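You operate a simulated robot arm through the tools that you are given. There is no shell and no other tool.

You run a simulated two-armed robot. Do the job below in one go: nothing can be reset, and whatever is moved stays where it is left.

TASK
Work the washer tank's plunger fully up and down again, twice or more.
Fine: hold the tank still; the plunger ends down; stand the tank on the green square. Set down upright: washer tank.

The check looks at the end state, three seconds after you hand in, the way a careful person would. Anything else that was tipped, shoved, dropped, spilled or broken makes it a failure.

THE ROBOT
Two 7-joint arms with two-finger parallel grippers on one trunk, on a base that moves. Base frame: it is fixed to the floor where the robot stands at the start and does not move with it; the origin is under the middle of the robot, x ahead of it, y to its left, z up. Units: m, rad, N and s.
The left shoulder is at the start at [0.11, 0.169, 1.486], the right one opposite. With the tool pointing down near the work surface each hand reaches from about 0.44 to 0.74 m from the robot's upright axis, wherever it stands, measured 20 degrees to its own side. Places, roughly: green square [2.2, 1.7, 0.8]; plunger [2, 1.9, 0.9]; washer tank [2, 2, 0.75]. Payload 1.57 kg a hand.
The tool frame of a hand sits at the grasp point between the pads (the TCP): z along the fingers, y along the line on which they close. The tips reach 0.03 m beyond it. The gripper opens to 0.08 m. The fingers are 0.017 m wide and 0.012 m thick; the gripper's body (0.04 by 0.082 m) begins 0.08 m behind the TCP.
Orientation is that of the tool frame in the base frame, as a unit quaternion [w, x, y, z]. With the fingers straight down and closing along the base's y, the tool's x points along the base's -x, its y along +y and its z along -z.

THE INTERFACE
- The arms move only by the tool servo_tool. It takes "left_moves", "right_moves" or both (then of equal length, played together; a hand with none holds still); each is a list of rows, each an object of numbers (a shift or turn left out is 0, a gripper value left out holds the last): "rx", "ry", "rz": the turn, a rotation vector about the tool's x, y, z in rad; "x", "y", "z": the shift along the tool's x, y, z in m; "hand": the closure, from 0 (fully open) to 1 (shut). In form: [{"rx": .., "ry": .., "rz": .., "x": .., "y": .., "z": .., "hand": ..}, ...]. A call has 1 to 20 rows; each row shifts and turns the commanded pose from where the row before left it, along the tool's axes as they then stand. Each row takes 0.2 s and may step no farther than 0.05 m and 0.15 rad from the row before; otherwise, or with a gripper value out of range, the whole call is refused. A pose out of reach is approached as far as the arm can. The call stops where the force on the tool passes 40 N (or 10 N more than at its start, if that is more) or the arm is blocked; 0.2 s more then pass. Each finger travels about 0.072 m/s and halts on what it meets, pressing with about 23 N; the grip force reading is that of the motor and also rises with nothing between the fingers. The clock runs only during rows and for 0.2 s after the last one: add rows that do not move to give the fingers time. The reply holds the time, the measured pose of the TCP, the force on the tool along the base axes, the opening and the grip force, in the units named above and with some noise, with the torque about the TCP (base axes, N m) and any sound that the robot's microphone picked up.
- Cameras (640 x 400 px; columns grow to the right, rows downward): "scene" is now at [0.1607, -0.0027, 1.6765]; the picture's right is [-0.02, -1.00, 0.00], its down [-0.70, 0.02, -0.71] and it looks along [0.71, -0.02, -0.70] (base axes); focal length 276 px, centre (320, 200). "left" rides on the left gripper at [0.072, 0.007, -0.122] in its tool frame; the picture's right is [-0.09, 1.00, 0.00], its down [-0.84, -0.08, -0.54] and it looks along [-0.54, -0.05, 0.84] (tool axes); focal length 238 px, centre (320, 200). "right" rides on the right gripper at [0.072, -0.007, -0.122] in its tool frame; the picture's right is [0.09, 1.00, 0.00], its down [-0.84, 0.08, -0.54] and it looks along [-0.54, 0.05, 0.84] (tool axes); focal length 238 px, centre (320, 200). There is no depth. A picture from a camera that has moved, and an enlarged one, comes with that camera's place and axes in the base frame and with its lens.
- capture(camera): a new picture of that camera. The clock stands still meanwhile.
- lift_body(by): slides the trunk up (or, below 0, down) by that many m; the arms and the scene camera ride with it, the base frame stays. It gives what a move gives, with no picture.
- base_move(legs): drives the robot by 1 to 6 legs, each [ahead, left, turn to the left] in m, m and rad, along the robot's own axes; the way and the turn of a leg run together, so that a leg with both is an arc; at most 1.5 m and 3.142 rad a leg. The arms and the cameras ride along, it lands a little off, and it stops where it bumps. It gives what a move gives.
- aim_head(pan, tilt): turns the head with the scene camera to pan (to the left, within 1.501 rad either way) and tilt (down, from -0.506 to 1.204), counted from straight ahead of the robot. It gives what a move gives.
- enlarge(camera, box): a new picture of the part [left, top, right, bottom] of that camera's present view, enlarged. The clock stands still meanwhile.
- finish_job(): hands the job in; it is judged then, once.

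Places have to be worked out from the pictures, the camera data and where the tool is seen. Open the grippers and draw the arms clear of the work before you hand the job in, unless the task says otherwise.

The tools are called after "Call:" as name(argument=value, ...) on one line, values as JSON. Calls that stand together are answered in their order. servo_tool: Moves the arms, as the interface text tells. Its arguments: {"type":"object","properties":{"left_moves":{"type":"array"},"right_moves":{"type":"array"}},"required":[]} The other tools are called the same way: lift_body (by) moves the trunk up or down; base_move (legs) drives the base; aim_head (pan, tilt) turns the head that bears the scene camera; capture (camera) takes a picture; enlarge (camera, box) takes an enlarged picture of a part of a camera's view; finish_job () hands the job in.

At the start:

```text
time: 0.0
left_tool_pos: [0.6837, 0.2802, 1.1514]
left_tool_rot: [0.001, 0.0, 1.0, 0.001]
left_ft_force: [-0.4, -0.5, -0.1]
left_wrist_torque: [0.0, -0.02, 0.0]
left_grip_width: 0.0799
left_grasp_force: 0.0
right_tool_pos: [0.6333, -0.288, 1.1968]
right_tool_rot: [0.0, 0.0, 1.0, 0.0]
right_ft_force: [0.2, 0.1, 0.2]
right_wrist_torque: [0.01, 0.0, -0.03]
right_grip_width: 0.0799
right_grasp_force: 0.0
trunk travel left (down, up): [-0.8, 0.09]
robot x, y, heading: [-0.0025, -0.0023, 0.002]
head pan, tilt (commanded): [-0.024, 0.778]
```

scene: 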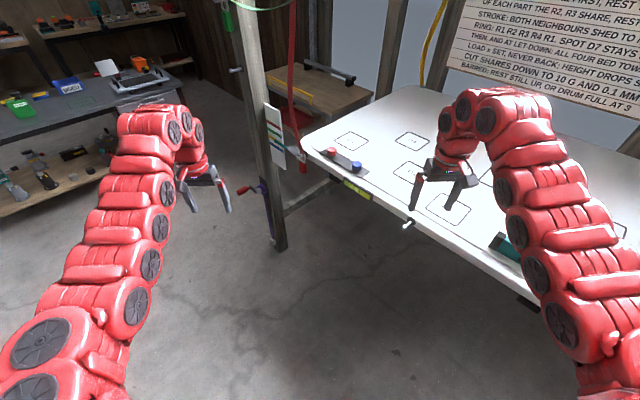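
right: 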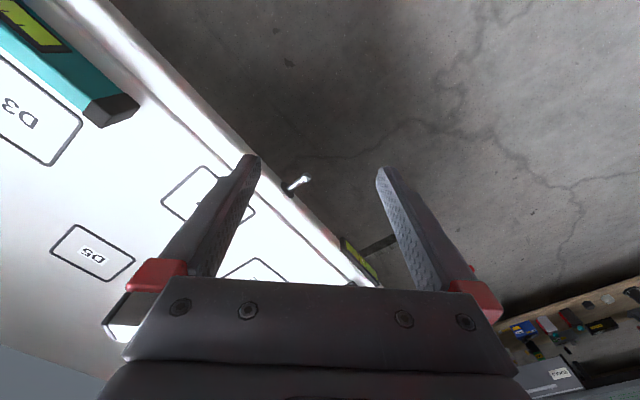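
left: 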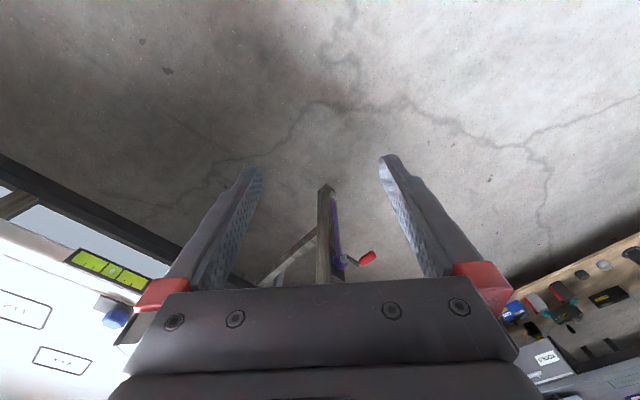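

The first view shows a workbench at the left and a table ahead; the tank should be at about [2, 2, 0.75], up and to the left. I turn the head toward it and look.

Call:
aim_head(pan=0.8, tilt=0.4)

Call:
capture(camera="scene")

```text
time: 1.1
left_tool_pos: [0.6833, 0.2801, 1.1511]
left_tool_rot: [0.001, 0.0, 1.0, 0.0]
left_ft_force: [0.5, -0.1, 0.2]
left_wrist_torque: [-0.01, 0.01, -0.02]
left_grip_width: 0.08
left_grasp_force: 0.1
right_tool_pos: [0.6332, -0.2894, 1.1963]
right_tool_rot: [0.0, 0.0, 1.0, -0.001]
right_ft_force: [0.8, 0.6, 0.1]
right_wrist_torque: [0.0, 0.01, 0.01]
right_grip_width: 0.0802
right_grasp_force: 0.1
trunk travel left (down, up): [-0.8, 0.09]
robot x, y, heading: [-0.0016, -0.0017, -0.002]
head pan, tilt (commanded): [0.799, 0.4]
```

```text
taken
camera scene: at [0.1438, 0.0656, 1.7099], right [0.72, -0.7, 0.0], down [-0.27, -0.28, -0.92], along [0.64, 0.66, -0.39], focal length 276 px, centre (320, 200)
```

scene: 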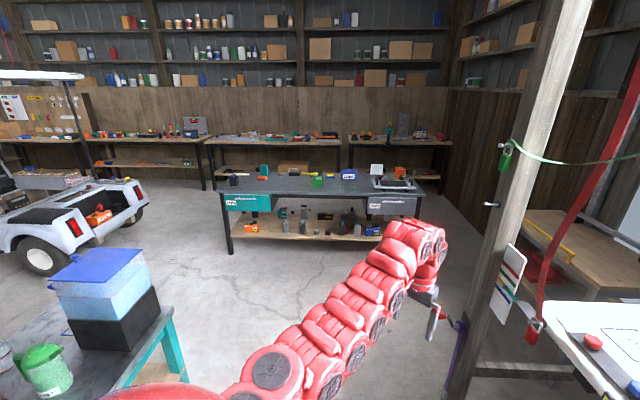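

A low bench stands ahead-left with small items on it, about where the tank should be. I enlarge that part of the view.

Call:
enlarge(camera="scene", box=[200, 140, 440, 290])

Call:
enlarge(camera="scene", box=[0, 220, 240, 400])

```text
2.67 times, centred on (320, 215) of scene
camera zoom: at [0.1438, 0.0656, 1.7099], right [0.72, -0.7, 0.0], down [-0.27, -0.28, -0.92], along [0.64, 0.66, -0.39], focal length 735 px, centre (320, 160)
```

zoom: 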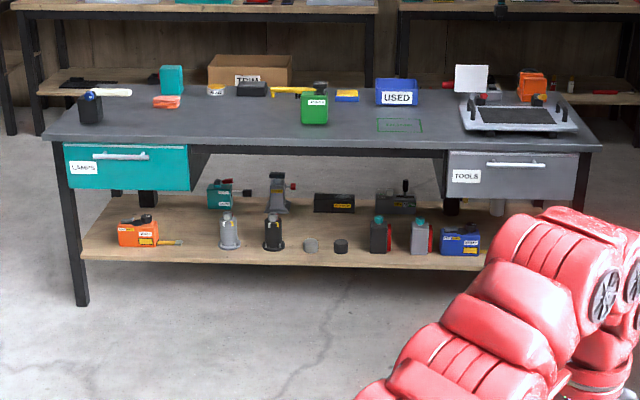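

```text
2.22 times, centred on (120, 310) of scene
camera zoom: at [0.1438, 0.0656, 1.7099], right [0.72, -0.7, 0.0], down [-0.27, -0.28, -0.92], along [0.64, 0.66, -0.39], focal length 612 px, centre (764, -44)
```

zoom: 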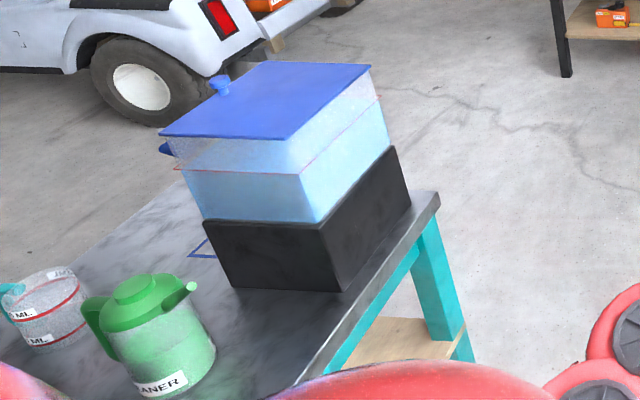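

The bench at about 45° left holds a small green tank with a yellow plunger handle near [1.9, 1.9], and a faint green outline near [2.15, 1.7]. The way there (heading ~0.71) passes about 0.7 m from both the post and the side table, so I turn and drive part of it.

Call:
base_move(legs=[[0, 0, 0.72], [1.3, 0, 0]])

Call:
aim_head(pan=0.0, tilt=0.7)

Call:
capture(camera="scene")

```text
time: 9.7
left_tool_pos: [1.3071, 1.5553, 1.1523]
left_tool_rot: [0.001, -0.362, 0.932, -0.001]
left_ft_force: [1.3, 0.3, 0.0]
left_wrist_torque: [-0.02, -0.02, 0.01]
left_grip_width: 0.0801
left_grasp_force: 0.1
right_tool_pos: [1.6539, 1.1014, 1.1975]
right_tool_rot: [-0.001, -0.362, 0.932, 0.0]
right_ft_force: [0.3, 0.3, 0.1]
right_wrist_torque: [0.0, -0.02, 0.03]
right_grip_width: 0.0797
right_grasp_force: 0.0
trunk travel left (down, up): [-0.8, 0.09]
robot x, y, heading: [0.9905, 0.8858, 0.741]
head pan, tilt (commanded): [0.799, 0.4]
```

```text
time: 10.9
left_tool_pos: [1.3082, 1.5566, 1.1519]
left_tool_rot: [0.0, -0.363, 0.932, -0.001]
left_ft_force: [-0.4, 0.7, 0.2]
left_wrist_torque: [0.01, -0.01, 0.0]
left_grip_width: 0.0801
left_grasp_force: 0.1
right_tool_pos: [1.6534, 1.101, 1.198]
right_tool_rot: [0.0, -0.363, 0.932, -0.001]
right_ft_force: [-0.3, 0.6, -0.1]
right_wrist_torque: [0.01, 0.01, 0.01]
right_grip_width: 0.0797
right_grasp_force: 0.1
trunk travel left (down, up): [-0.8, 0.09]
robot x, y, heading: [0.9942, 0.8869, 0.74]
head pan, tilt (commanded): [0.0, 0.7]
```

```text
taken
camera scene: at [1.1131, 0.9981, 1.6831], right [0.68, -0.74, 0.0], down [-0.47, -0.44, -0.77], along [0.56, 0.52, -0.64], focal length 276 px, centre (320, 200)
```

scene: 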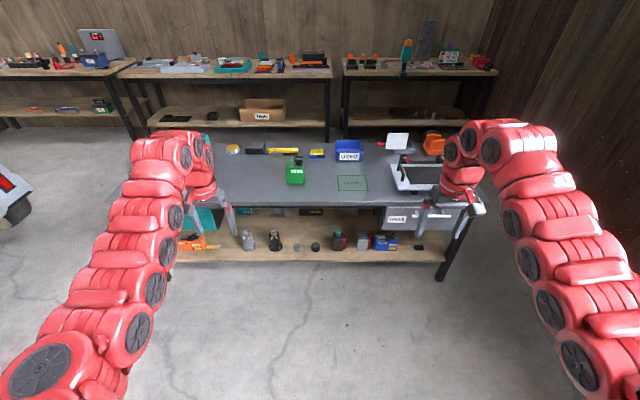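

Call:
enlarge(camera="scene", box=[220, 120, 400, 220])

Call:
enlarge(camera="scene", box=[270, 140, 380, 205])

```text
3.56 times, centred on (310, 170) of scene
camera zoom: at [1.1131, 0.9981, 1.6831], right [0.68, -0.74, 0.0], down [-0.47, -0.44, -0.77], along [0.56, 0.52, -0.64], focal length 980 px, centre (356, 307)
```

zoom: 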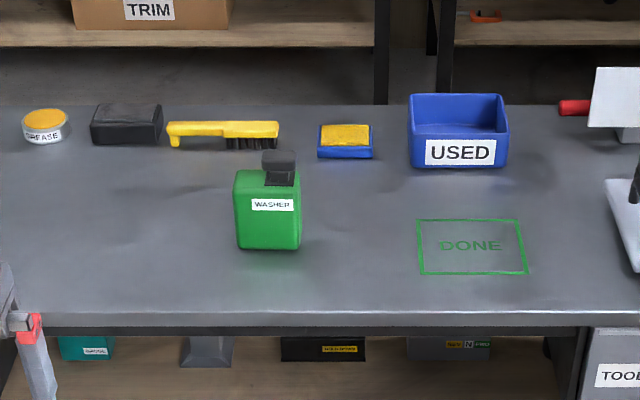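

```text
5.82 times, centred on (325, 172) of scene
camera zoom: at [1.1131, 0.9981, 1.6831], right [0.68, -0.74, 0.0], down [-0.47, -0.44, -0.77], along [0.56, 0.52, -0.64], focal length 1604 px, centre (291, 360)
```

zoom: 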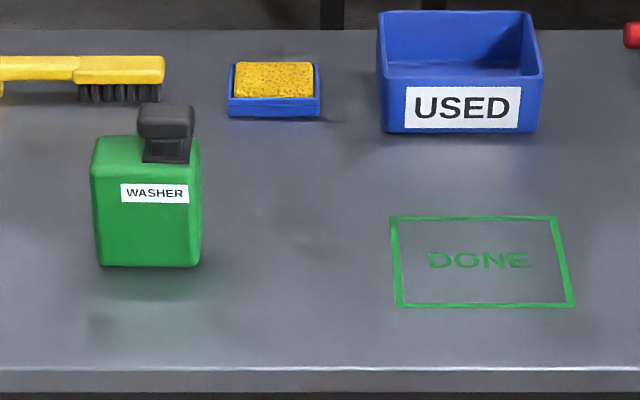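

The green box labelled WASHER is the tank, about 0.096 wide × 0.05 deep × 0.115 high, with a black pump knob on its right half; I put it about 1.43 m ahead and 0.14 m left of the robot's axis, and the DONE square at 1.41 m ahead and 0.18 m right. The bench front edge is at about 1.245 m, so I shift left to centre the tank and drive 0.75 m closer.

Call:
base_move(legs=[[0, 0.13, 0], [0.7, 0, 0]])

Call:
aim_head(pan=0.0, tilt=0.9)

Call:
capture(camera="scene")

```text
time: 15.6
left_tool_pos: [1.7479, 2.1217, 1.1519]
left_tool_rot: [0.0, -0.36, 0.933, 0.0]
left_ft_force: [0.4, -0.3, -0.5]
left_wrist_torque: [-0.01, -0.02, 0.03]
left_grip_width: 0.0801
left_grasp_force: 0.1
right_tool_pos: [2.0924, 1.6666, 1.1978]
right_tool_rot: [-0.001, -0.359, 0.933, 0.0]
right_ft_force: [-0.2, 0.4, 0.0]
right_wrist_torque: [0.01, 0.02, 0.0]
right_grip_width: 0.08
right_grasp_force: 0.1
trunk travel left (down, up): [-0.8, 0.09]
robot x, y, heading: [1.4266, 1.4582, 0.738]
head pan, tilt (commanded): [0.0, 0.7]
```

```text
time: 16.3
left_tool_pos: [1.7495, 2.1226, 1.1525]
left_tool_rot: [0.0, -0.359, 0.933, 0.0]
left_ft_force: [-0.2, 0.0, 0.5]
left_wrist_torque: [0.04, -0.02, 0.03]
left_grip_width: 0.0802
left_grasp_force: 0.0
right_tool_pos: [2.0935, 1.6664, 1.1975]
right_tool_rot: [0.0, -0.358, 0.934, 0.0]
right_ft_force: [0.4, 0.0, -0.1]
right_wrist_torque: [0.01, 0.01, -0.02]
right_grip_width: 0.0802
right_grasp_force: 0.0
trunk travel left (down, up): [-0.8, 0.09]
robot x, y, heading: [1.4326, 1.4575, 0.733]
head pan, tilt (commanded): [0.0, 0.901]
```

```text
taken
camera scene: at [1.5438, 1.5605, 1.6669], right [0.67, -0.74, 0.0], down [-0.58, -0.52, -0.62], along [0.46, 0.42, -0.78], focal length 276 px, centre (320, 200)
```

scene: 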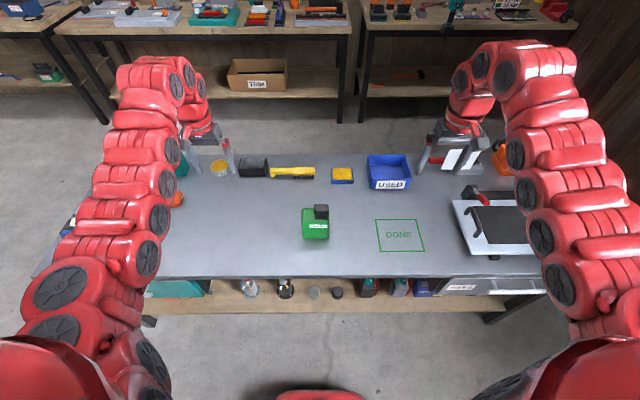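

Call:
enlarge(camera="scene", box=[280, 190, 360, 250])

Call:
enlarge(camera="scene", box=[240, 160, 440, 285])

Call:
capture(camera="left")

Call:
capture(camera="right")

```text
6.67 times, centred on (320, 220) of scene
camera zoom: at [1.5438, 1.5605, 1.6669], right [0.67, -0.74, 0.0], down [-0.58, -0.52, -0.62], along [0.46, 0.42, -0.78], focal length 1837 px, centre (320, 67)
```

zoom: 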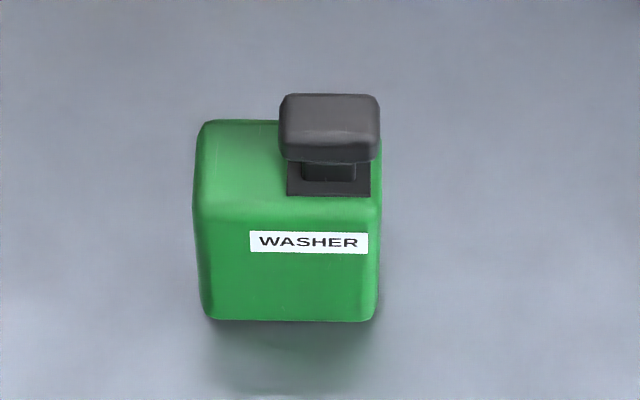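

```text
3.20 times, centred on (340, 222) of scene
camera zoom: at [1.5438, 1.5605, 1.6669], right [0.67, -0.74, 0.0], down [-0.58, -0.52, -0.62], along [0.46, 0.42, -0.78], focal length 882 px, centre (256, 128)
```

zoom: 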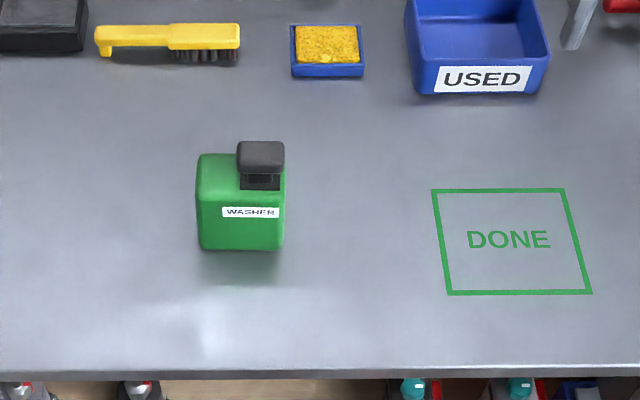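

```text
taken
camera left: at [1.6903, 2.0783, 1.2749], right [-0.6, 0.8, 0.0], down [0.67, 0.5, 0.54], along [0.43, 0.32, -0.84], focal length 238 px, centre (320, 200)
```

left: 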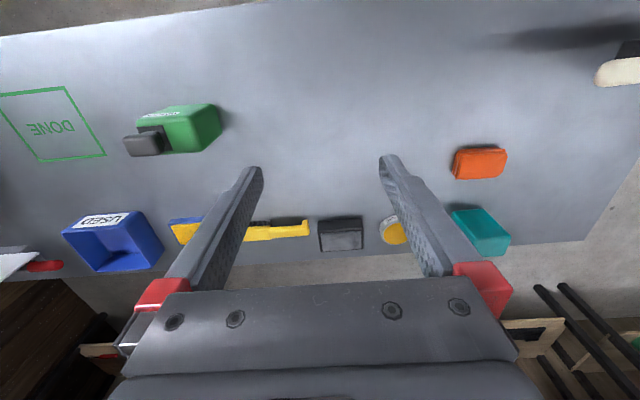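

```text
taken
camera right: at [2.0441, 1.6142, 1.3201], right [-0.74, 0.68, 0.0], down [0.57, 0.62, 0.54], along [0.37, 0.4, -0.84], focal length 238 px, centre (320, 200)
```

right: 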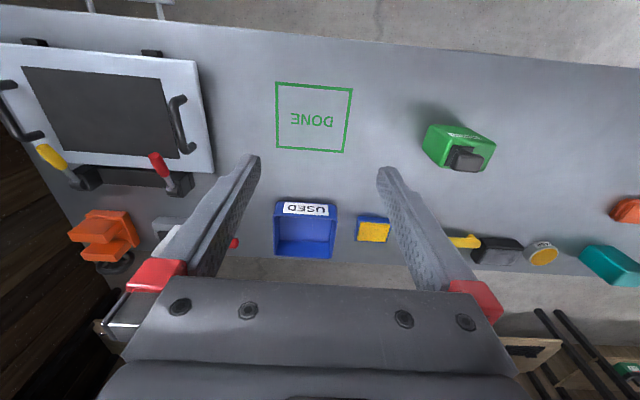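

From scene, left and right views together I put the bench top at z≈0.77, tank centre ≈0.71 m ahead / 0.018 m left of the axis (top ≈0.885), and knob centre at about [1.96, 1.93, 0.92]. That's near the edge of the reach, so I drive another 0.1 m ahead (bench edge is 0.53 m away).

Call:
base_move(legs=[[0.1, 0, 0]])

Call:
capture(camera="scene")

```text
time: 17.5
left_tool_pos: [1.8235, 2.188, 1.1532]
left_tool_rot: [0.0, -0.358, 0.934, -0.001]
left_ft_force: [-0.6, -1.1, 0.6]
left_wrist_torque: [-0.01, -0.02, 0.0]
left_grip_width: 0.08
left_grasp_force: 0.1
right_tool_pos: [2.1654, 1.7318, 1.199]
right_tool_rot: [0.0, -0.359, 0.933, 0.0]
right_ft_force: [-0.7, 0.1, 0.2]
right_wrist_torque: [-0.04, -0.02, -0.01]
right_grip_width: 0.0801
right_grasp_force: 0.1
trunk travel left (down, up): [-0.8, 0.09]
robot x, y, heading: [1.5079, 1.5251, 0.729]
head pan, tilt (commanded): [0.0, 0.901]
```

```text
taken
camera scene: at [1.6164, 1.6258, 1.6671], right [0.67, -0.74, 0.0], down [-0.58, -0.52, -0.62], along [0.46, 0.42, -0.78], focal length 276 px, centre (320, 200)
```

scene: 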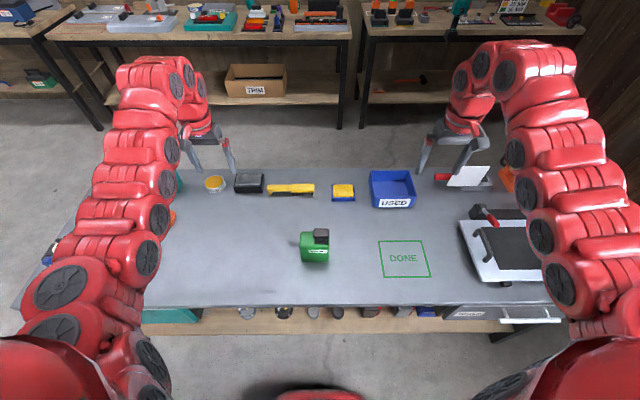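

The robot is now about 0.61 m from the tank with no bump. Something grey shows at the tank's left side, so I enlarge to see it.

Call:
enlarge(camera="scene", box=[270, 215, 360, 275])

Call:
capture(camera="left")

Call:
enlarge(camera="right", box=[380, 60, 540, 180])

```text
6.67 times, centred on (315, 245) of scene
camera zoom: at [1.6164, 1.6258, 1.6671], right [0.67, -0.74, 0.0], down [-0.58, -0.52, -0.62], along [0.46, 0.42, -0.78], focal length 1837 px, centre (353, -100)
```

zoom: 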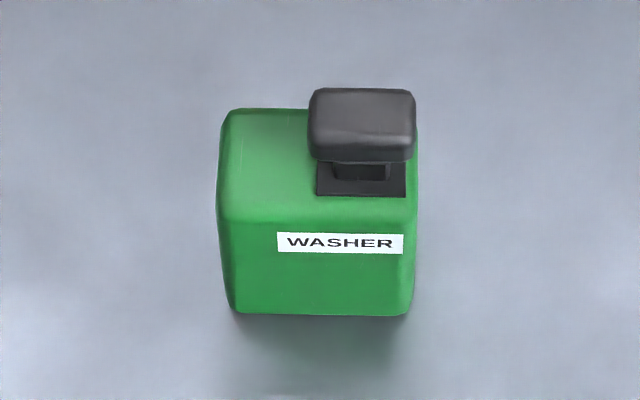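

```text
taken
camera left: at [1.7638, 2.1438, 1.2756], right [-0.6, 0.8, 0.0], down [0.67, 0.5, 0.54], along [0.43, 0.32, -0.84], focal length 238 px, centre (320, 200)
```

left: 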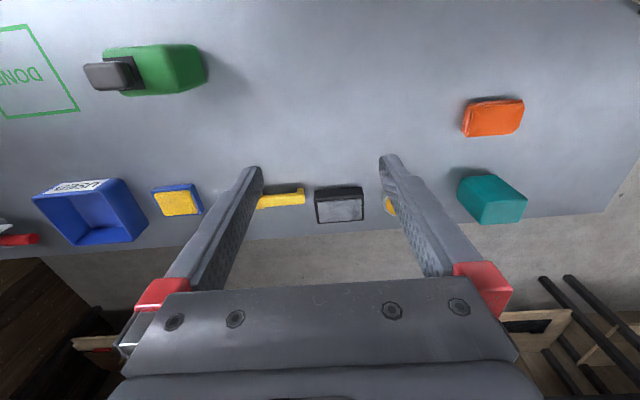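

```text
3.33 times, centred on (460, 120) of right
camera zoom: at [2.117, 1.6791, 1.3207], right [-0.73, 0.68, 0.0], down [0.57, 0.62, 0.54], along [0.37, 0.4, -0.84], focal length 794 px, centre (-147, 467)
```

zoom: 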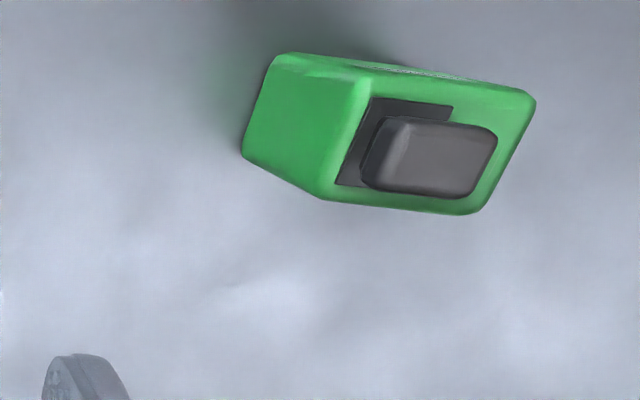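

No nozzle is there, just a shadow. Left and right views now agree on knob ≈[1.962, 1.932], top z≈0.918, and tank centre ≈[1.948, 1.947]. I turn the left hand high up and away from the tank so that it closes front-to-back and points 45° down to the right.

Call:
servo_tool(left_moves=[{"rz": 0.15}, {"rz": 0.15}, {"rz": 0.15}, {"rz": 0.15}, {"rz": 0.15}, {"rz": 0.15}, {"rz": 0.15}, {"rz": 0.15}, {"rz": 0.15}, {"rz": 0.15}, {"rz": 0.0708}, {"ry": -0.15}, {"ry": -0.15}, {"ry": -0.15}, {"ry": -0.15}, {"ry": -0.15}, {"ry": -0.0354}, {}])

Call:
capture(camera="scene")

Call:
capture(camera="left")

```text
time: 21.3
left_tool_pos: [1.7988, 2.1784, 1.1354]
left_tool_rot: [0.307, 0.383, 0.86, -0.137]
left_ft_force: [-0.3, 0.3, -0.5]
left_wrist_torque: [-0.03, -0.05, 0.01]
left_grip_width: 0.0802
left_grasp_force: 0.0
left hand out of reach, approached as far as the arm can: row 15, 16, 17
right_tool_pos: [2.1657, 1.733, 1.1983]
right_tool_rot: [0.001, -0.359, 0.933, -0.001]
right_ft_force: [0.2, 0.1, -1.2]
right_wrist_torque: [0.0, 0.02, 0.0]
right_grip_width: 0.0797
right_grasp_force: 0.0
trunk travel left (down, up): [-0.8, 0.09]
robot x, y, heading: [1.5031, 1.5197, 0.737]
head pan, tilt (commanded): [0.0, 0.901]
```

```text
taken
camera scene: at [1.6167, 1.6266, 1.667], right [0.67, -0.74, 0.0], down [-0.58, -0.52, -0.62], along [0.46, 0.42, -0.78], focal length 276 px, centre (320, 200)
```

scene: 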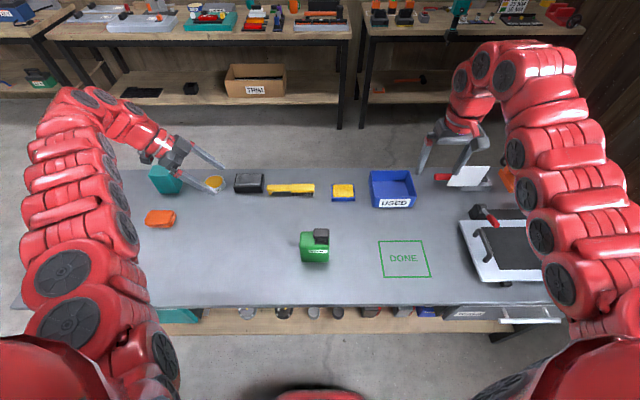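

```text
taken
camera left: at [1.714, 2.2811, 1.1868], right [0.79, 0.61, 0.06], down [0.15, -0.28, 0.95], along [0.6, -0.74, -0.31], focal length 238 px, centre (320, 200)
```

left: 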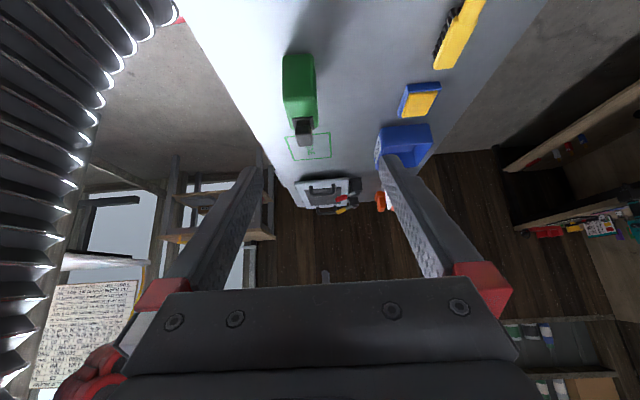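

The hand now closes exactly along the tank's depth (tool y = robot forward) with a tilt of about 39°; the last rows were out of reach at this far-left spot. I bring it toward the tank and down, still well clear (about z 1.05), and check the pose.

Call:
servo_tool(left_moves=[{"x": -0.0088, "y": -0.01, "z": 0.0346}, {"x": -0.0088, "y": -0.01, "z": 0.0346}, {"x": -0.0088, "y": -0.01, "z": 0.0346}, {"x": -0.0088, "y": -0.01, "z": 0.0346}, {}, {}])

Call:
capture(camera="left")

Call:
capture(camera="scene")

```text
time: 22.7
left_tool_pos: [1.8438, 2.0695, 1.0515]
left_tool_rot: [0.306, 0.383, 0.861, -0.136]
left_ft_force: [-0.6, -0.6, -0.2]
left_wrist_torque: [-0.01, -0.02, -0.01]
left_grip_width: 0.0804
left_grasp_force: 0.0
right_tool_pos: [2.1652, 1.7325, 1.1977]
right_tool_rot: [0.0, -0.357, 0.934, -0.001]
right_ft_force: [-0.8, 0.4, -0.1]
right_wrist_torque: [0.01, 0.0, -0.03]
right_grip_width: 0.0801
right_grasp_force: 0.1
trunk travel left (down, up): [-0.8, 0.09]
robot x, y, heading: [1.5028, 1.5239, 0.729]
head pan, tilt (commanded): [0.0, 0.901]
```

```text
taken
camera left: at [1.7593, 2.1705, 1.101], right [0.79, 0.61, 0.06], down [0.15, -0.28, 0.95], along [0.6, -0.74, -0.31], focal length 238 px, centre (320, 200)
```

left: 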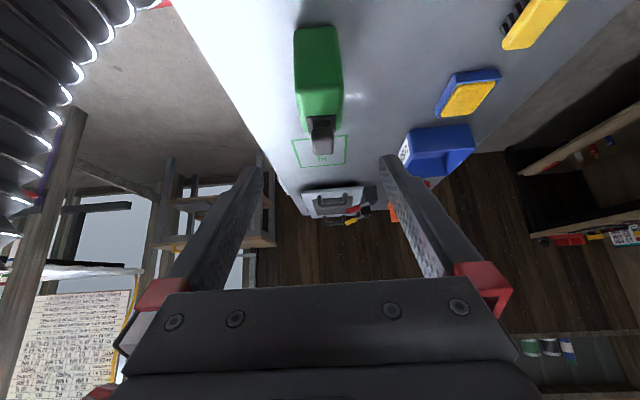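

```text
taken
camera scene: at [1.6173, 1.6264, 1.6669], right [0.67, -0.74, 0.0], down [-0.58, -0.52, -0.62], along [0.46, 0.42, -0.78], focal length 276 px, centre (320, 200)
```

scene: 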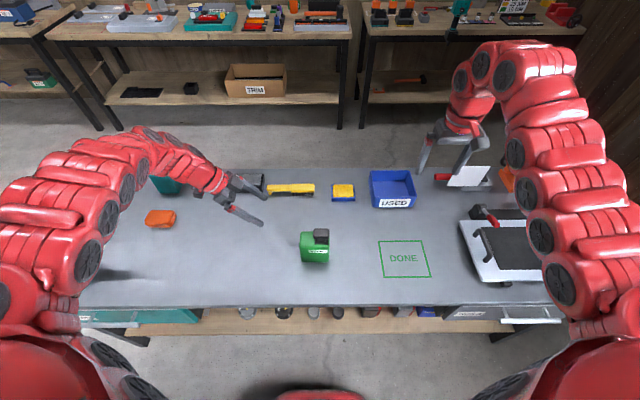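

The pose followed as commanded, with the hand at about 0.16 m up-left of the tank. I enlarge the left wrist view to measure the tank's edges and knob from the side.

Call:
enlarge(camera="left", box=[260, 10, 380, 85])

Call:
enlarge(camera="left", box=[260, 85, 380, 180])

```text
5.33 times, centred on (320, 48) of left
camera zoom: at [1.7593, 2.1705, 1.101], right [0.79, 0.61, 0.06], down [0.15, -0.28, 0.95], along [0.6, -0.74, -0.31], focal length 1271 px, centre (320, 1013)
```

zoom: 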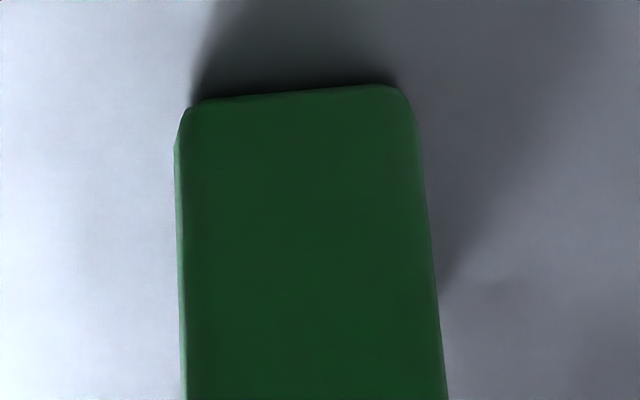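

```text
4.21 times, centred on (320, 132) of left
camera zoom: at [1.7593, 2.1705, 1.101], right [0.79, 0.61, 0.06], down [0.15, -0.28, 0.95], along [0.6, -0.74, -0.31], focal length 1004 px, centre (320, 484)
```

zoom: 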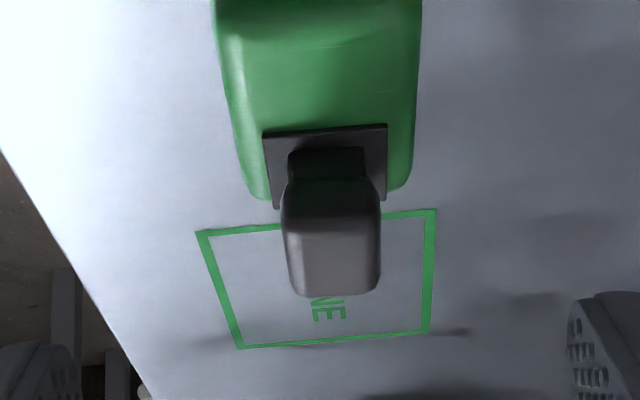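

The side view gives tank centre f-line matching the hand within 2 mm, tank depth ≈0.06, knob top z≈0.912 and bench ≈0.755–0.76. I move the left hand along its axis to a pre-grasp point 0.12 m short of the grasp.

Call:
servo_tool(left_moves=[{"x": 0.0046, "y": 0.0005, "z": 0.036, "hand": 0}, {"x": 0.0046, "y": 0.0005, "z": 0.036}, {"x": 0.0046, "y": 0.0005, "z": 0.036}, {"x": 0.0046, "z": 0.036}, {}, {}])

Call:
capture(camera="left")

Call:
capture(camera="scene")

Call:
capture(camera="right")

```text
time: 24.1
left_tool_pos: [1.8966, 2.0098, 0.9266]
left_tool_rot: [0.306, 0.382, 0.861, -0.136]
left_ft_force: [0.0, -0.3, 0.1]
left_wrist_torque: [0.0, 0.02, -0.01]
left_grip_width: 0.0802
left_grasp_force: 0.0
right_tool_pos: [2.1661, 1.7324, 1.1981]
right_tool_rot: [0.0, -0.358, 0.934, 0.001]
right_ft_force: [-0.3, -0.3, -0.4]
right_wrist_torque: [-0.02, 0.0, 0.0]
right_grip_width: 0.0799
right_grasp_force: 0.1
trunk travel left (down, up): [-0.8, 0.09]
robot x, y, heading: [1.5043, 1.5224, 0.735]
head pan, tilt (commanded): [0.0, 0.901]
```

```text
taken
camera left: at [1.8121, 2.1122, 0.9761], right [0.79, 0.61, 0.06], down [0.15, -0.28, 0.95], along [0.6, -0.74, -0.31], focal length 238 px, centre (320, 200)
```

left: 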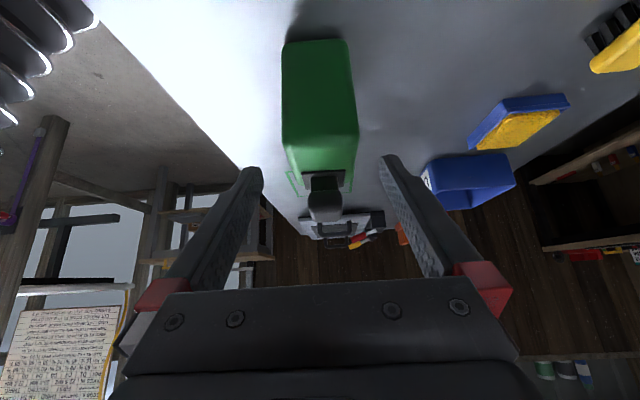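

```text
taken
camera scene: at [1.6172, 1.6265, 1.6669], right [0.67, -0.74, 0.0], down [-0.58, -0.52, -0.62], along [0.46, 0.42, -0.78], focal length 276 px, centre (320, 200)
```

scene: 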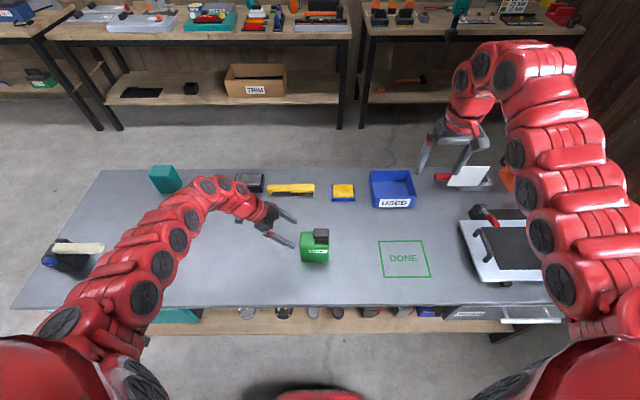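

```text
taken
camera right: at [2.1176, 1.6797, 1.3203], right [-0.73, 0.68, 0.0], down [0.57, 0.62, 0.54], along [0.37, 0.4, -0.84], focal length 238 px, centre (320, 200)
```

right: 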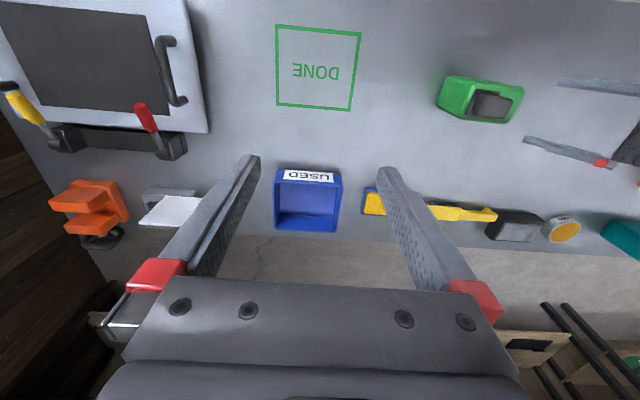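

The tank lies between the fingers in the left view. I enlarge to check the front/back centring precisely before moving in.

Call:
enlarge(camera="left", box=[240, 20, 400, 120])

Call:
enlarge(camera="left", box=[240, 120, 400, 220])

Call:
enlarge(camera="scene", box=[220, 190, 360, 280])

```text
4.00 times, centred on (320, 70) of left
camera zoom: at [1.8121, 2.1122, 0.9761], right [0.79, 0.61, 0.06], down [0.15, -0.28, 0.95], along [0.6, -0.74, -0.31], focal length 953 px, centre (320, 720)
```

zoom: 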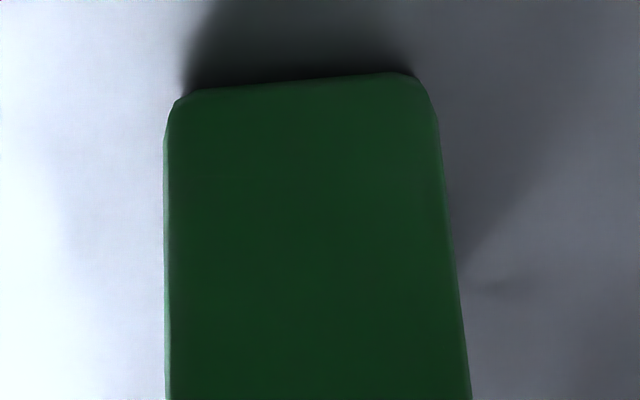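

```text
4.00 times, centred on (320, 170) of left
camera zoom: at [1.8121, 2.1122, 0.9761], right [0.79, 0.61, 0.06], down [0.15, -0.28, 0.95], along [0.6, -0.74, -0.31], focal length 953 px, centre (320, 320)
```

zoom: 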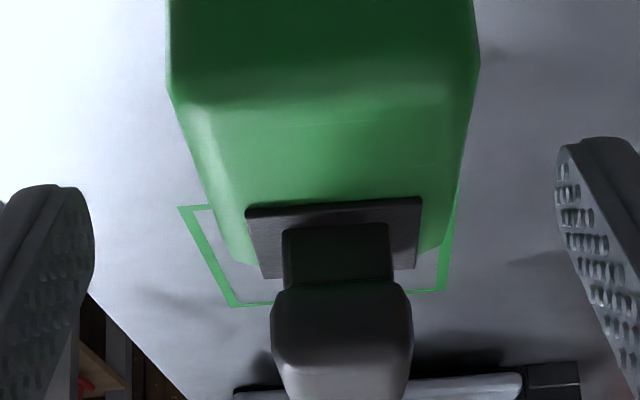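

```text
4.44 times, centred on (290, 235) of scene
camera zoom: at [1.6172, 1.6265, 1.6669], right [0.67, -0.74, 0.0], down [-0.58, -0.52, -0.62], along [0.46, 0.42, -0.78], focal length 1225 px, centre (453, 44)
```

zoom: 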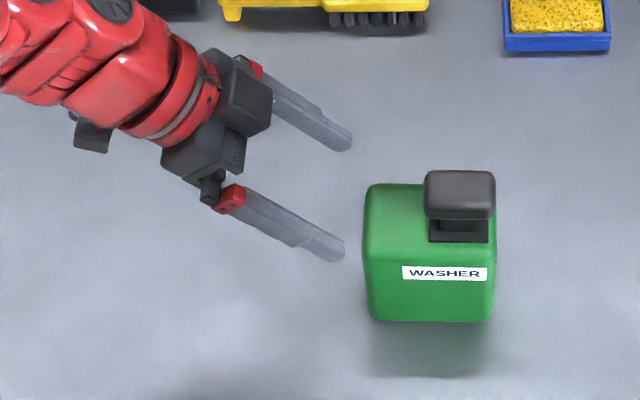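

The tank's mid-line coincides with the finger axis within about 1 mm, leaving ≈9 mm each side. I slide in 0.115 m along the tool axis with the gripper open.

Call:
servo_tool(left_moves=[{"z": 0.023}, {"z": 0.023}, {"z": 0.023}, {"z": 0.023}, {"z": 0.023}, {}, {}])

Call:
capture(camera="left")

Call:
enlarge(camera="scene", box=[220, 190, 360, 280])

Call:
enlarge(camera="right", box=[400, 40, 560, 160])

```text
time: 25.7
left_tool_pos: [1.9459, 1.9555, 0.8406]
left_tool_rot: [0.306, 0.384, 0.861, -0.137]
left_ft_force: [-0.2, -0.5, -0.2]
left_wrist_torque: [-0.03, 0.01, 0.05]
left_grip_width: 0.0801
left_grasp_force: 0.1
right_tool_pos: [2.1655, 1.7314, 1.1983]
right_tool_rot: [0.001, -0.358, 0.934, 0.0]
right_ft_force: [0.0, -0.1, -1.5]
right_wrist_torque: [0.02, 0.01, 0.0]
right_grip_width: 0.0801
right_grasp_force: 0.0
trunk travel left (down, up): [-0.8, 0.09]
robot x, y, heading: [1.5029, 1.5229, 0.731]
head pan, tilt (commanded): [0.0, 0.901]
```

```text
taken
camera left: at [1.8614, 2.0576, 0.8913], right [0.79, 0.61, 0.06], down [0.15, -0.28, 0.95], along [0.6, -0.74, -0.31], focal length 238 px, centre (320, 200)
```

left: 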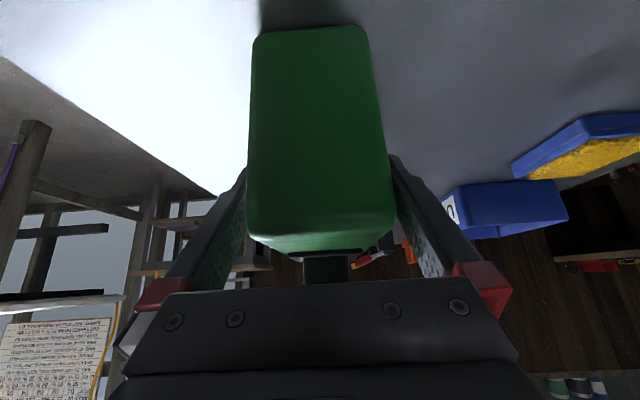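

```text
4.44 times, centred on (290, 235) of scene
camera zoom: at [1.6173, 1.6263, 1.6669], right [0.67, -0.74, 0.0], down [-0.58, -0.52, -0.62], along [0.46, 0.42, -0.78], focal length 1225 px, centre (453, 44)
```

zoom: 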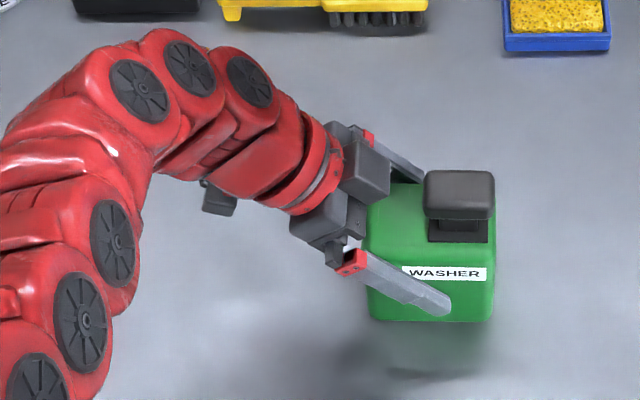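

```text
3.33 times, centred on (480, 100) of right
camera zoom: at [2.1178, 1.6794, 1.3202], right [-0.73, 0.68, 0.0], down [0.57, 0.62, 0.54], along [0.37, 0.4, -0.84], focal length 794 px, centre (-213, 533)
```

zoom: 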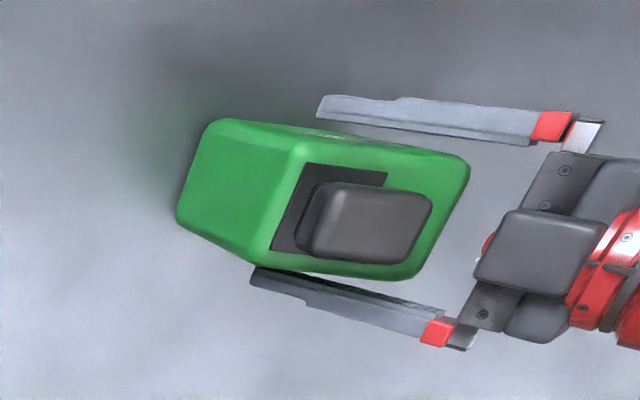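

Both fingers straddle the tank with no contact (forces ~0). I close the left gripper on the body.

Call:
servo_tool(left_moves=[{"hand": 0.15}, {"hand": 0.2}, {"hand": 0.3}, {"hand": 1.0}, {}, {}, {}])

Call:
enlarge(camera="right", box=[400, 40, 560, 160])

Call:
enlarge(camera="scene", box=[220, 190, 360, 280])

```text
time: 27.3
left_tool_pos: [1.9469, 1.9547, 0.8411]
left_tool_rot: [0.307, 0.382, 0.861, -0.136]
left_ft_force: [-0.8, 0.7, 0.2]
left_wrist_torque: [-0.13, -0.13, 0.0]
left_grip_width: 0.0659
left_grasp_force: 22.7
right_tool_pos: [2.1663, 1.7327, 1.197]
right_tool_rot: [0.0, -0.358, 0.934, -0.001]
right_ft_force: [-0.7, 0.9, -0.2]
right_wrist_torque: [0.0, -0.03, -0.01]
right_grip_width: 0.0798
right_grasp_force: 0.0
trunk travel left (down, up): [-0.8, 0.09]
robot x, y, heading: [1.5024, 1.5212, 0.732]
head pan, tilt (commanded): [0.0, 0.901]
```

```text
3.33 times, centred on (480, 100) of right
camera zoom: at [2.1177, 1.6797, 1.3202], right [-0.73, 0.68, 0.0], down [0.57, 0.62, 0.54], along [0.37, 0.4, -0.84], focal length 794 px, centre (-213, 533)
```

zoom: 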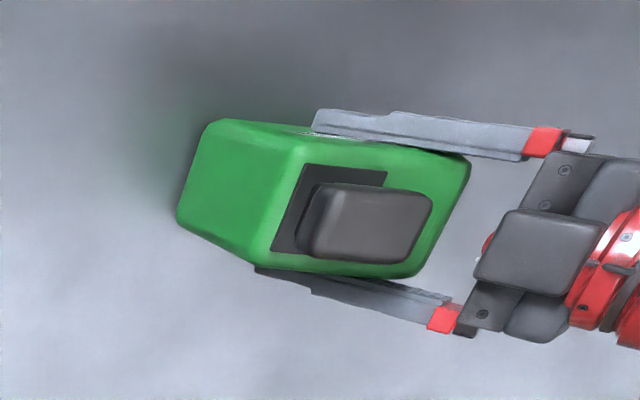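

```text
4.44 times, centred on (290, 235) of scene
camera zoom: at [1.6172, 1.6265, 1.6669], right [0.67, -0.74, 0.0], down [-0.58, -0.52, -0.62], along [0.46, 0.42, -0.78], focal length 1225 px, centre (453, 44)
```

zoom: 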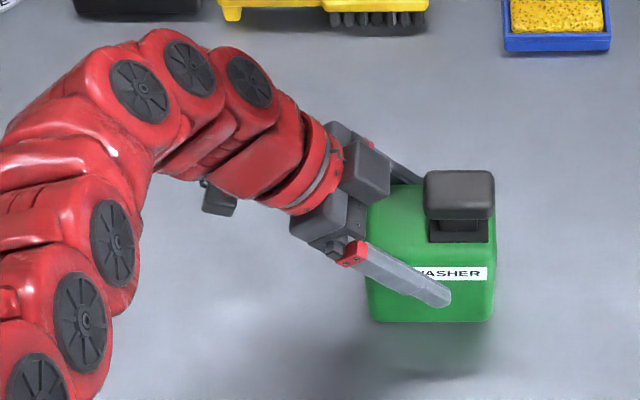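

The tank is held (width 0.066, 22.7 N) and hasn't moved. Now I turn the right hand in place so it also closes front-to-back, keeping its camera on the outer (right) side.

Call:
servo_tool(right_moves=[{"rz": -0.15}, {"rz": -0.15}, {"rz": -0.15}, {"rz": -0.15}, {"rz": -0.15}, {"rz": -0.15}, {"rz": -0.15}, {"rz": -0.15}, {"rz": -0.15}, {"rz": -0.15}, {"rz": -0.0708}, {}])

```text
time: 29.9
left_tool_pos: [1.9467, 1.9557, 0.8399]
left_tool_rot: [0.306, 0.383, 0.861, -0.136]
left_ft_force: [0.2, 0.4, 0.8]
left_wrist_torque: [-0.11, -0.04, -0.03]
left_grip_width: 0.0658
left_grasp_force: 23.3
right_tool_pos: [2.165, 1.7333, 1.1987]
right_tool_rot: [0.0, 0.914, -0.406, 0.0]
right_ft_force: [0.1, 0.6, 0.8]
right_wrist_torque: [-0.01, 0.03, -0.01]
right_grip_width: 0.0796
right_grasp_force: 0.2
trunk travel left (down, up): [-0.8, 0.09]
robot x, y, heading: [1.5058, 1.5233, 0.733]
head pan, tilt (commanded): [0.0, 0.901]
```

The right hand is turned and vertical. I move it over the knob at z≈1.06, still about 0.12 m above the knob with the tips.

Call:
servo_tool(right_moves=[{"x": -0.0357, "y": 0.0015, "z": 0.0173, "hand": 0}, {"x": -0.0357, "y": 0.0015, "z": 0.0173}, {"x": -0.0357, "y": 0.0015, "z": 0.0173}, {"x": -0.0357, "y": 0.0015, "z": 0.0173}, {"x": -0.0357, "y": 0.0015, "z": 0.0173}, {"x": -0.0357, "y": 0.0016, "z": 0.0173}, {"x": -0.0357, "y": 0.0016, "z": 0.0173}, {"x": -0.0357, "y": 0.0016, "z": 0.0173}, {}, {}])

Call:
capture(camera="right")

Call:
capture(camera="scene")

Call:
capture(camera="left")

```text
time: 32.1
left_tool_pos: [1.9463, 1.9563, 0.842]
left_tool_rot: [0.306, 0.383, 0.861, -0.136]
left_ft_force: [-0.5, -0.2, 0.5]
left_wrist_torque: [-0.04, -0.07, 0.04]
left_grip_width: 0.0659
left_grasp_force: 23.3
right_tool_pos: [2.117, 1.7883, 1.1611]
right_tool_rot: [0.001, 0.913, -0.409, 0.0]
right_ft_force: [-0.2, 0.7, -0.3]
right_wrist_torque: [-0.03, 0.02, 0.01]
right_grip_width: 0.0801
right_grasp_force: 0.1
right hand out of reach, approached as far as the arm can: row 2, 3, 4, 5, 6, 7, 8
trunk travel left (down, up): [-0.8, 0.09]
robot x, y, heading: [1.4987, 1.5222, 0.734]
head pan, tilt (commanded): [0.0, 0.901]
```

```text
taken
camera right: at [2.1719, 1.7407, 1.2832], right [-0.68, -0.73, 0.0], down [-0.61, 0.57, 0.54], along [-0.4, 0.37, -0.84], focal length 238 px, centre (320, 200)
```

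right: 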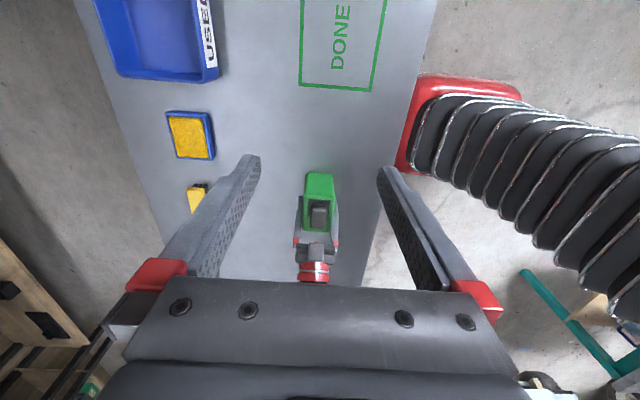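

```text
taken
camera scene: at [1.6172, 1.6266, 1.6669], right [0.67, -0.74, 0.0], down [-0.58, -0.52, -0.62], along [0.46, 0.42, -0.78], focal length 276 px, centre (320, 200)
```

scene: 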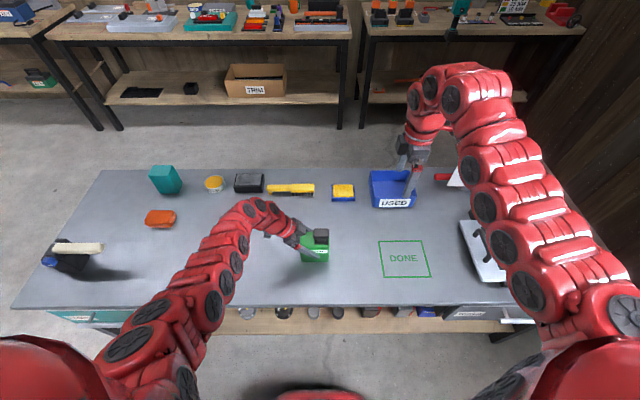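

```text
taken
camera left: at [1.8612, 2.0577, 0.8911], right [0.79, 0.61, 0.06], down [0.15, -0.28, 0.95], along [0.6, -0.74, -0.31], focal length 238 px, centre (320, 200)
```

left: 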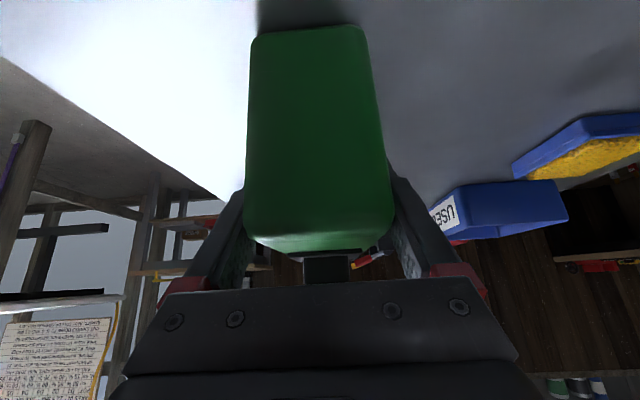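

The right hand ran out of reach in the vertical pose with this wrist turn (joint limit), stopping at about 0.21 m right of the midline. Mirroring what worked on the left, I tilt the right hand to point down-left by about 0.65 rad.

Call:
servo_tool(right_moves=[{"ry": -0.13}, {"ry": -0.13}, {"ry": -0.13}, {"ry": -0.13}, {"ry": -0.13}, {}])

```text
time: 33.5
left_tool_pos: [1.9469, 1.9547, 0.8405]
left_tool_rot: [0.306, 0.383, 0.861, -0.136]
left_ft_force: [0.4, -0.9, 0.1]
left_wrist_torque: [0.09, 0.05, 0.01]
left_grip_width: 0.0659
left_grasp_force: 23.1
right_tool_pos: [2.1179, 1.7891, 1.1589]
right_tool_rot: [-0.129, 0.866, -0.385, -0.293]
right_ft_force: [-0.8, -0.4, 0.0]
right_wrist_torque: [-0.03, -0.01, 0.01]
right_grip_width: 0.0799
right_grasp_force: 0.2
trunk travel left (down, up): [-0.8, 0.09]
robot x, y, heading: [1.5026, 1.5234, 0.728]
head pan, tilt (commanded): [0.0, 0.901]
```

The tilt of 0.65 rad was reached cleanly with tool y along −forward. I now bring the right hand to a pre-grasp point about 0.12 m up-right of the knob.

Call:
servo_tool(right_moves=[{"x": -0.0027, "y": 0.0029, "z": 0.0395}, {"x": -0.0027, "y": 0.0029, "z": 0.0395}, {"x": -0.0027, "y": 0.0029, "z": 0.0395}, {"x": -0.0027, "y": 0.0029, "z": 0.0395}, {"x": -0.0027, "y": 0.003, "z": 0.0393}, {}, {}])

Call:
capture(camera="right")

Call:
capture(camera="scene")

```text
time: 35.1
left_tool_pos: [1.9459, 1.9546, 0.8406]
left_tool_rot: [0.306, 0.383, 0.861, -0.136]
left_ft_force: [0.0, 0.1, -0.2]
left_wrist_torque: [0.09, 0.14, 0.04]
left_grip_width: 0.0657
left_grasp_force: 23.0
right_tool_pos: [2.0206, 1.8728, 1.0107]
right_tool_rot: [-0.131, 0.865, -0.386, -0.292]
right_ft_force: [0.9, -0.3, -0.4]
right_wrist_torque: [0.0, -0.02, 0.0]
right_grip_width: 0.08
right_grasp_force: 0.0
trunk travel left (down, up): [-0.8, 0.09]
robot x, y, heading: [1.5035, 1.5217, 0.732]
head pan, tilt (commanded): [0.0, 0.901]
```

```text
taken
camera right: at [2.1144, 1.7813, 1.0648], right [-0.69, -0.72, -0.06], down [-0.28, 0.2, 0.94], along [-0.66, 0.66, -0.34], focal length 238 px, centre (320, 200)
```

right: 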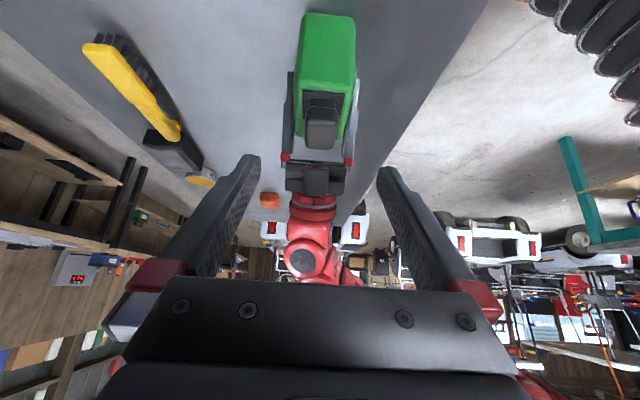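

```text
taken
camera scene: at [1.617, 1.6267, 1.6669], right [0.67, -0.74, 0.0], down [-0.58, -0.52, -0.62], along [0.46, 0.42, -0.78], focal length 276 px, centre (320, 200)
```

scene: 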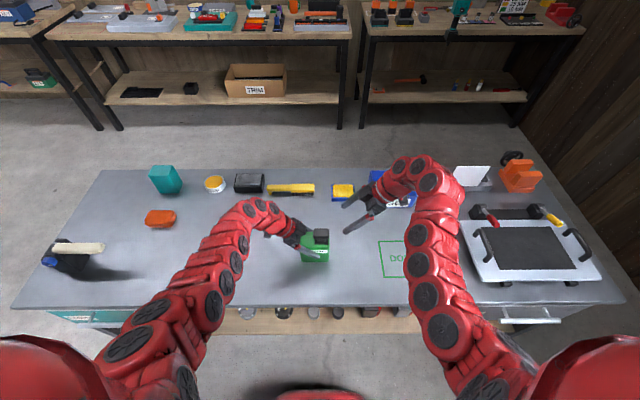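

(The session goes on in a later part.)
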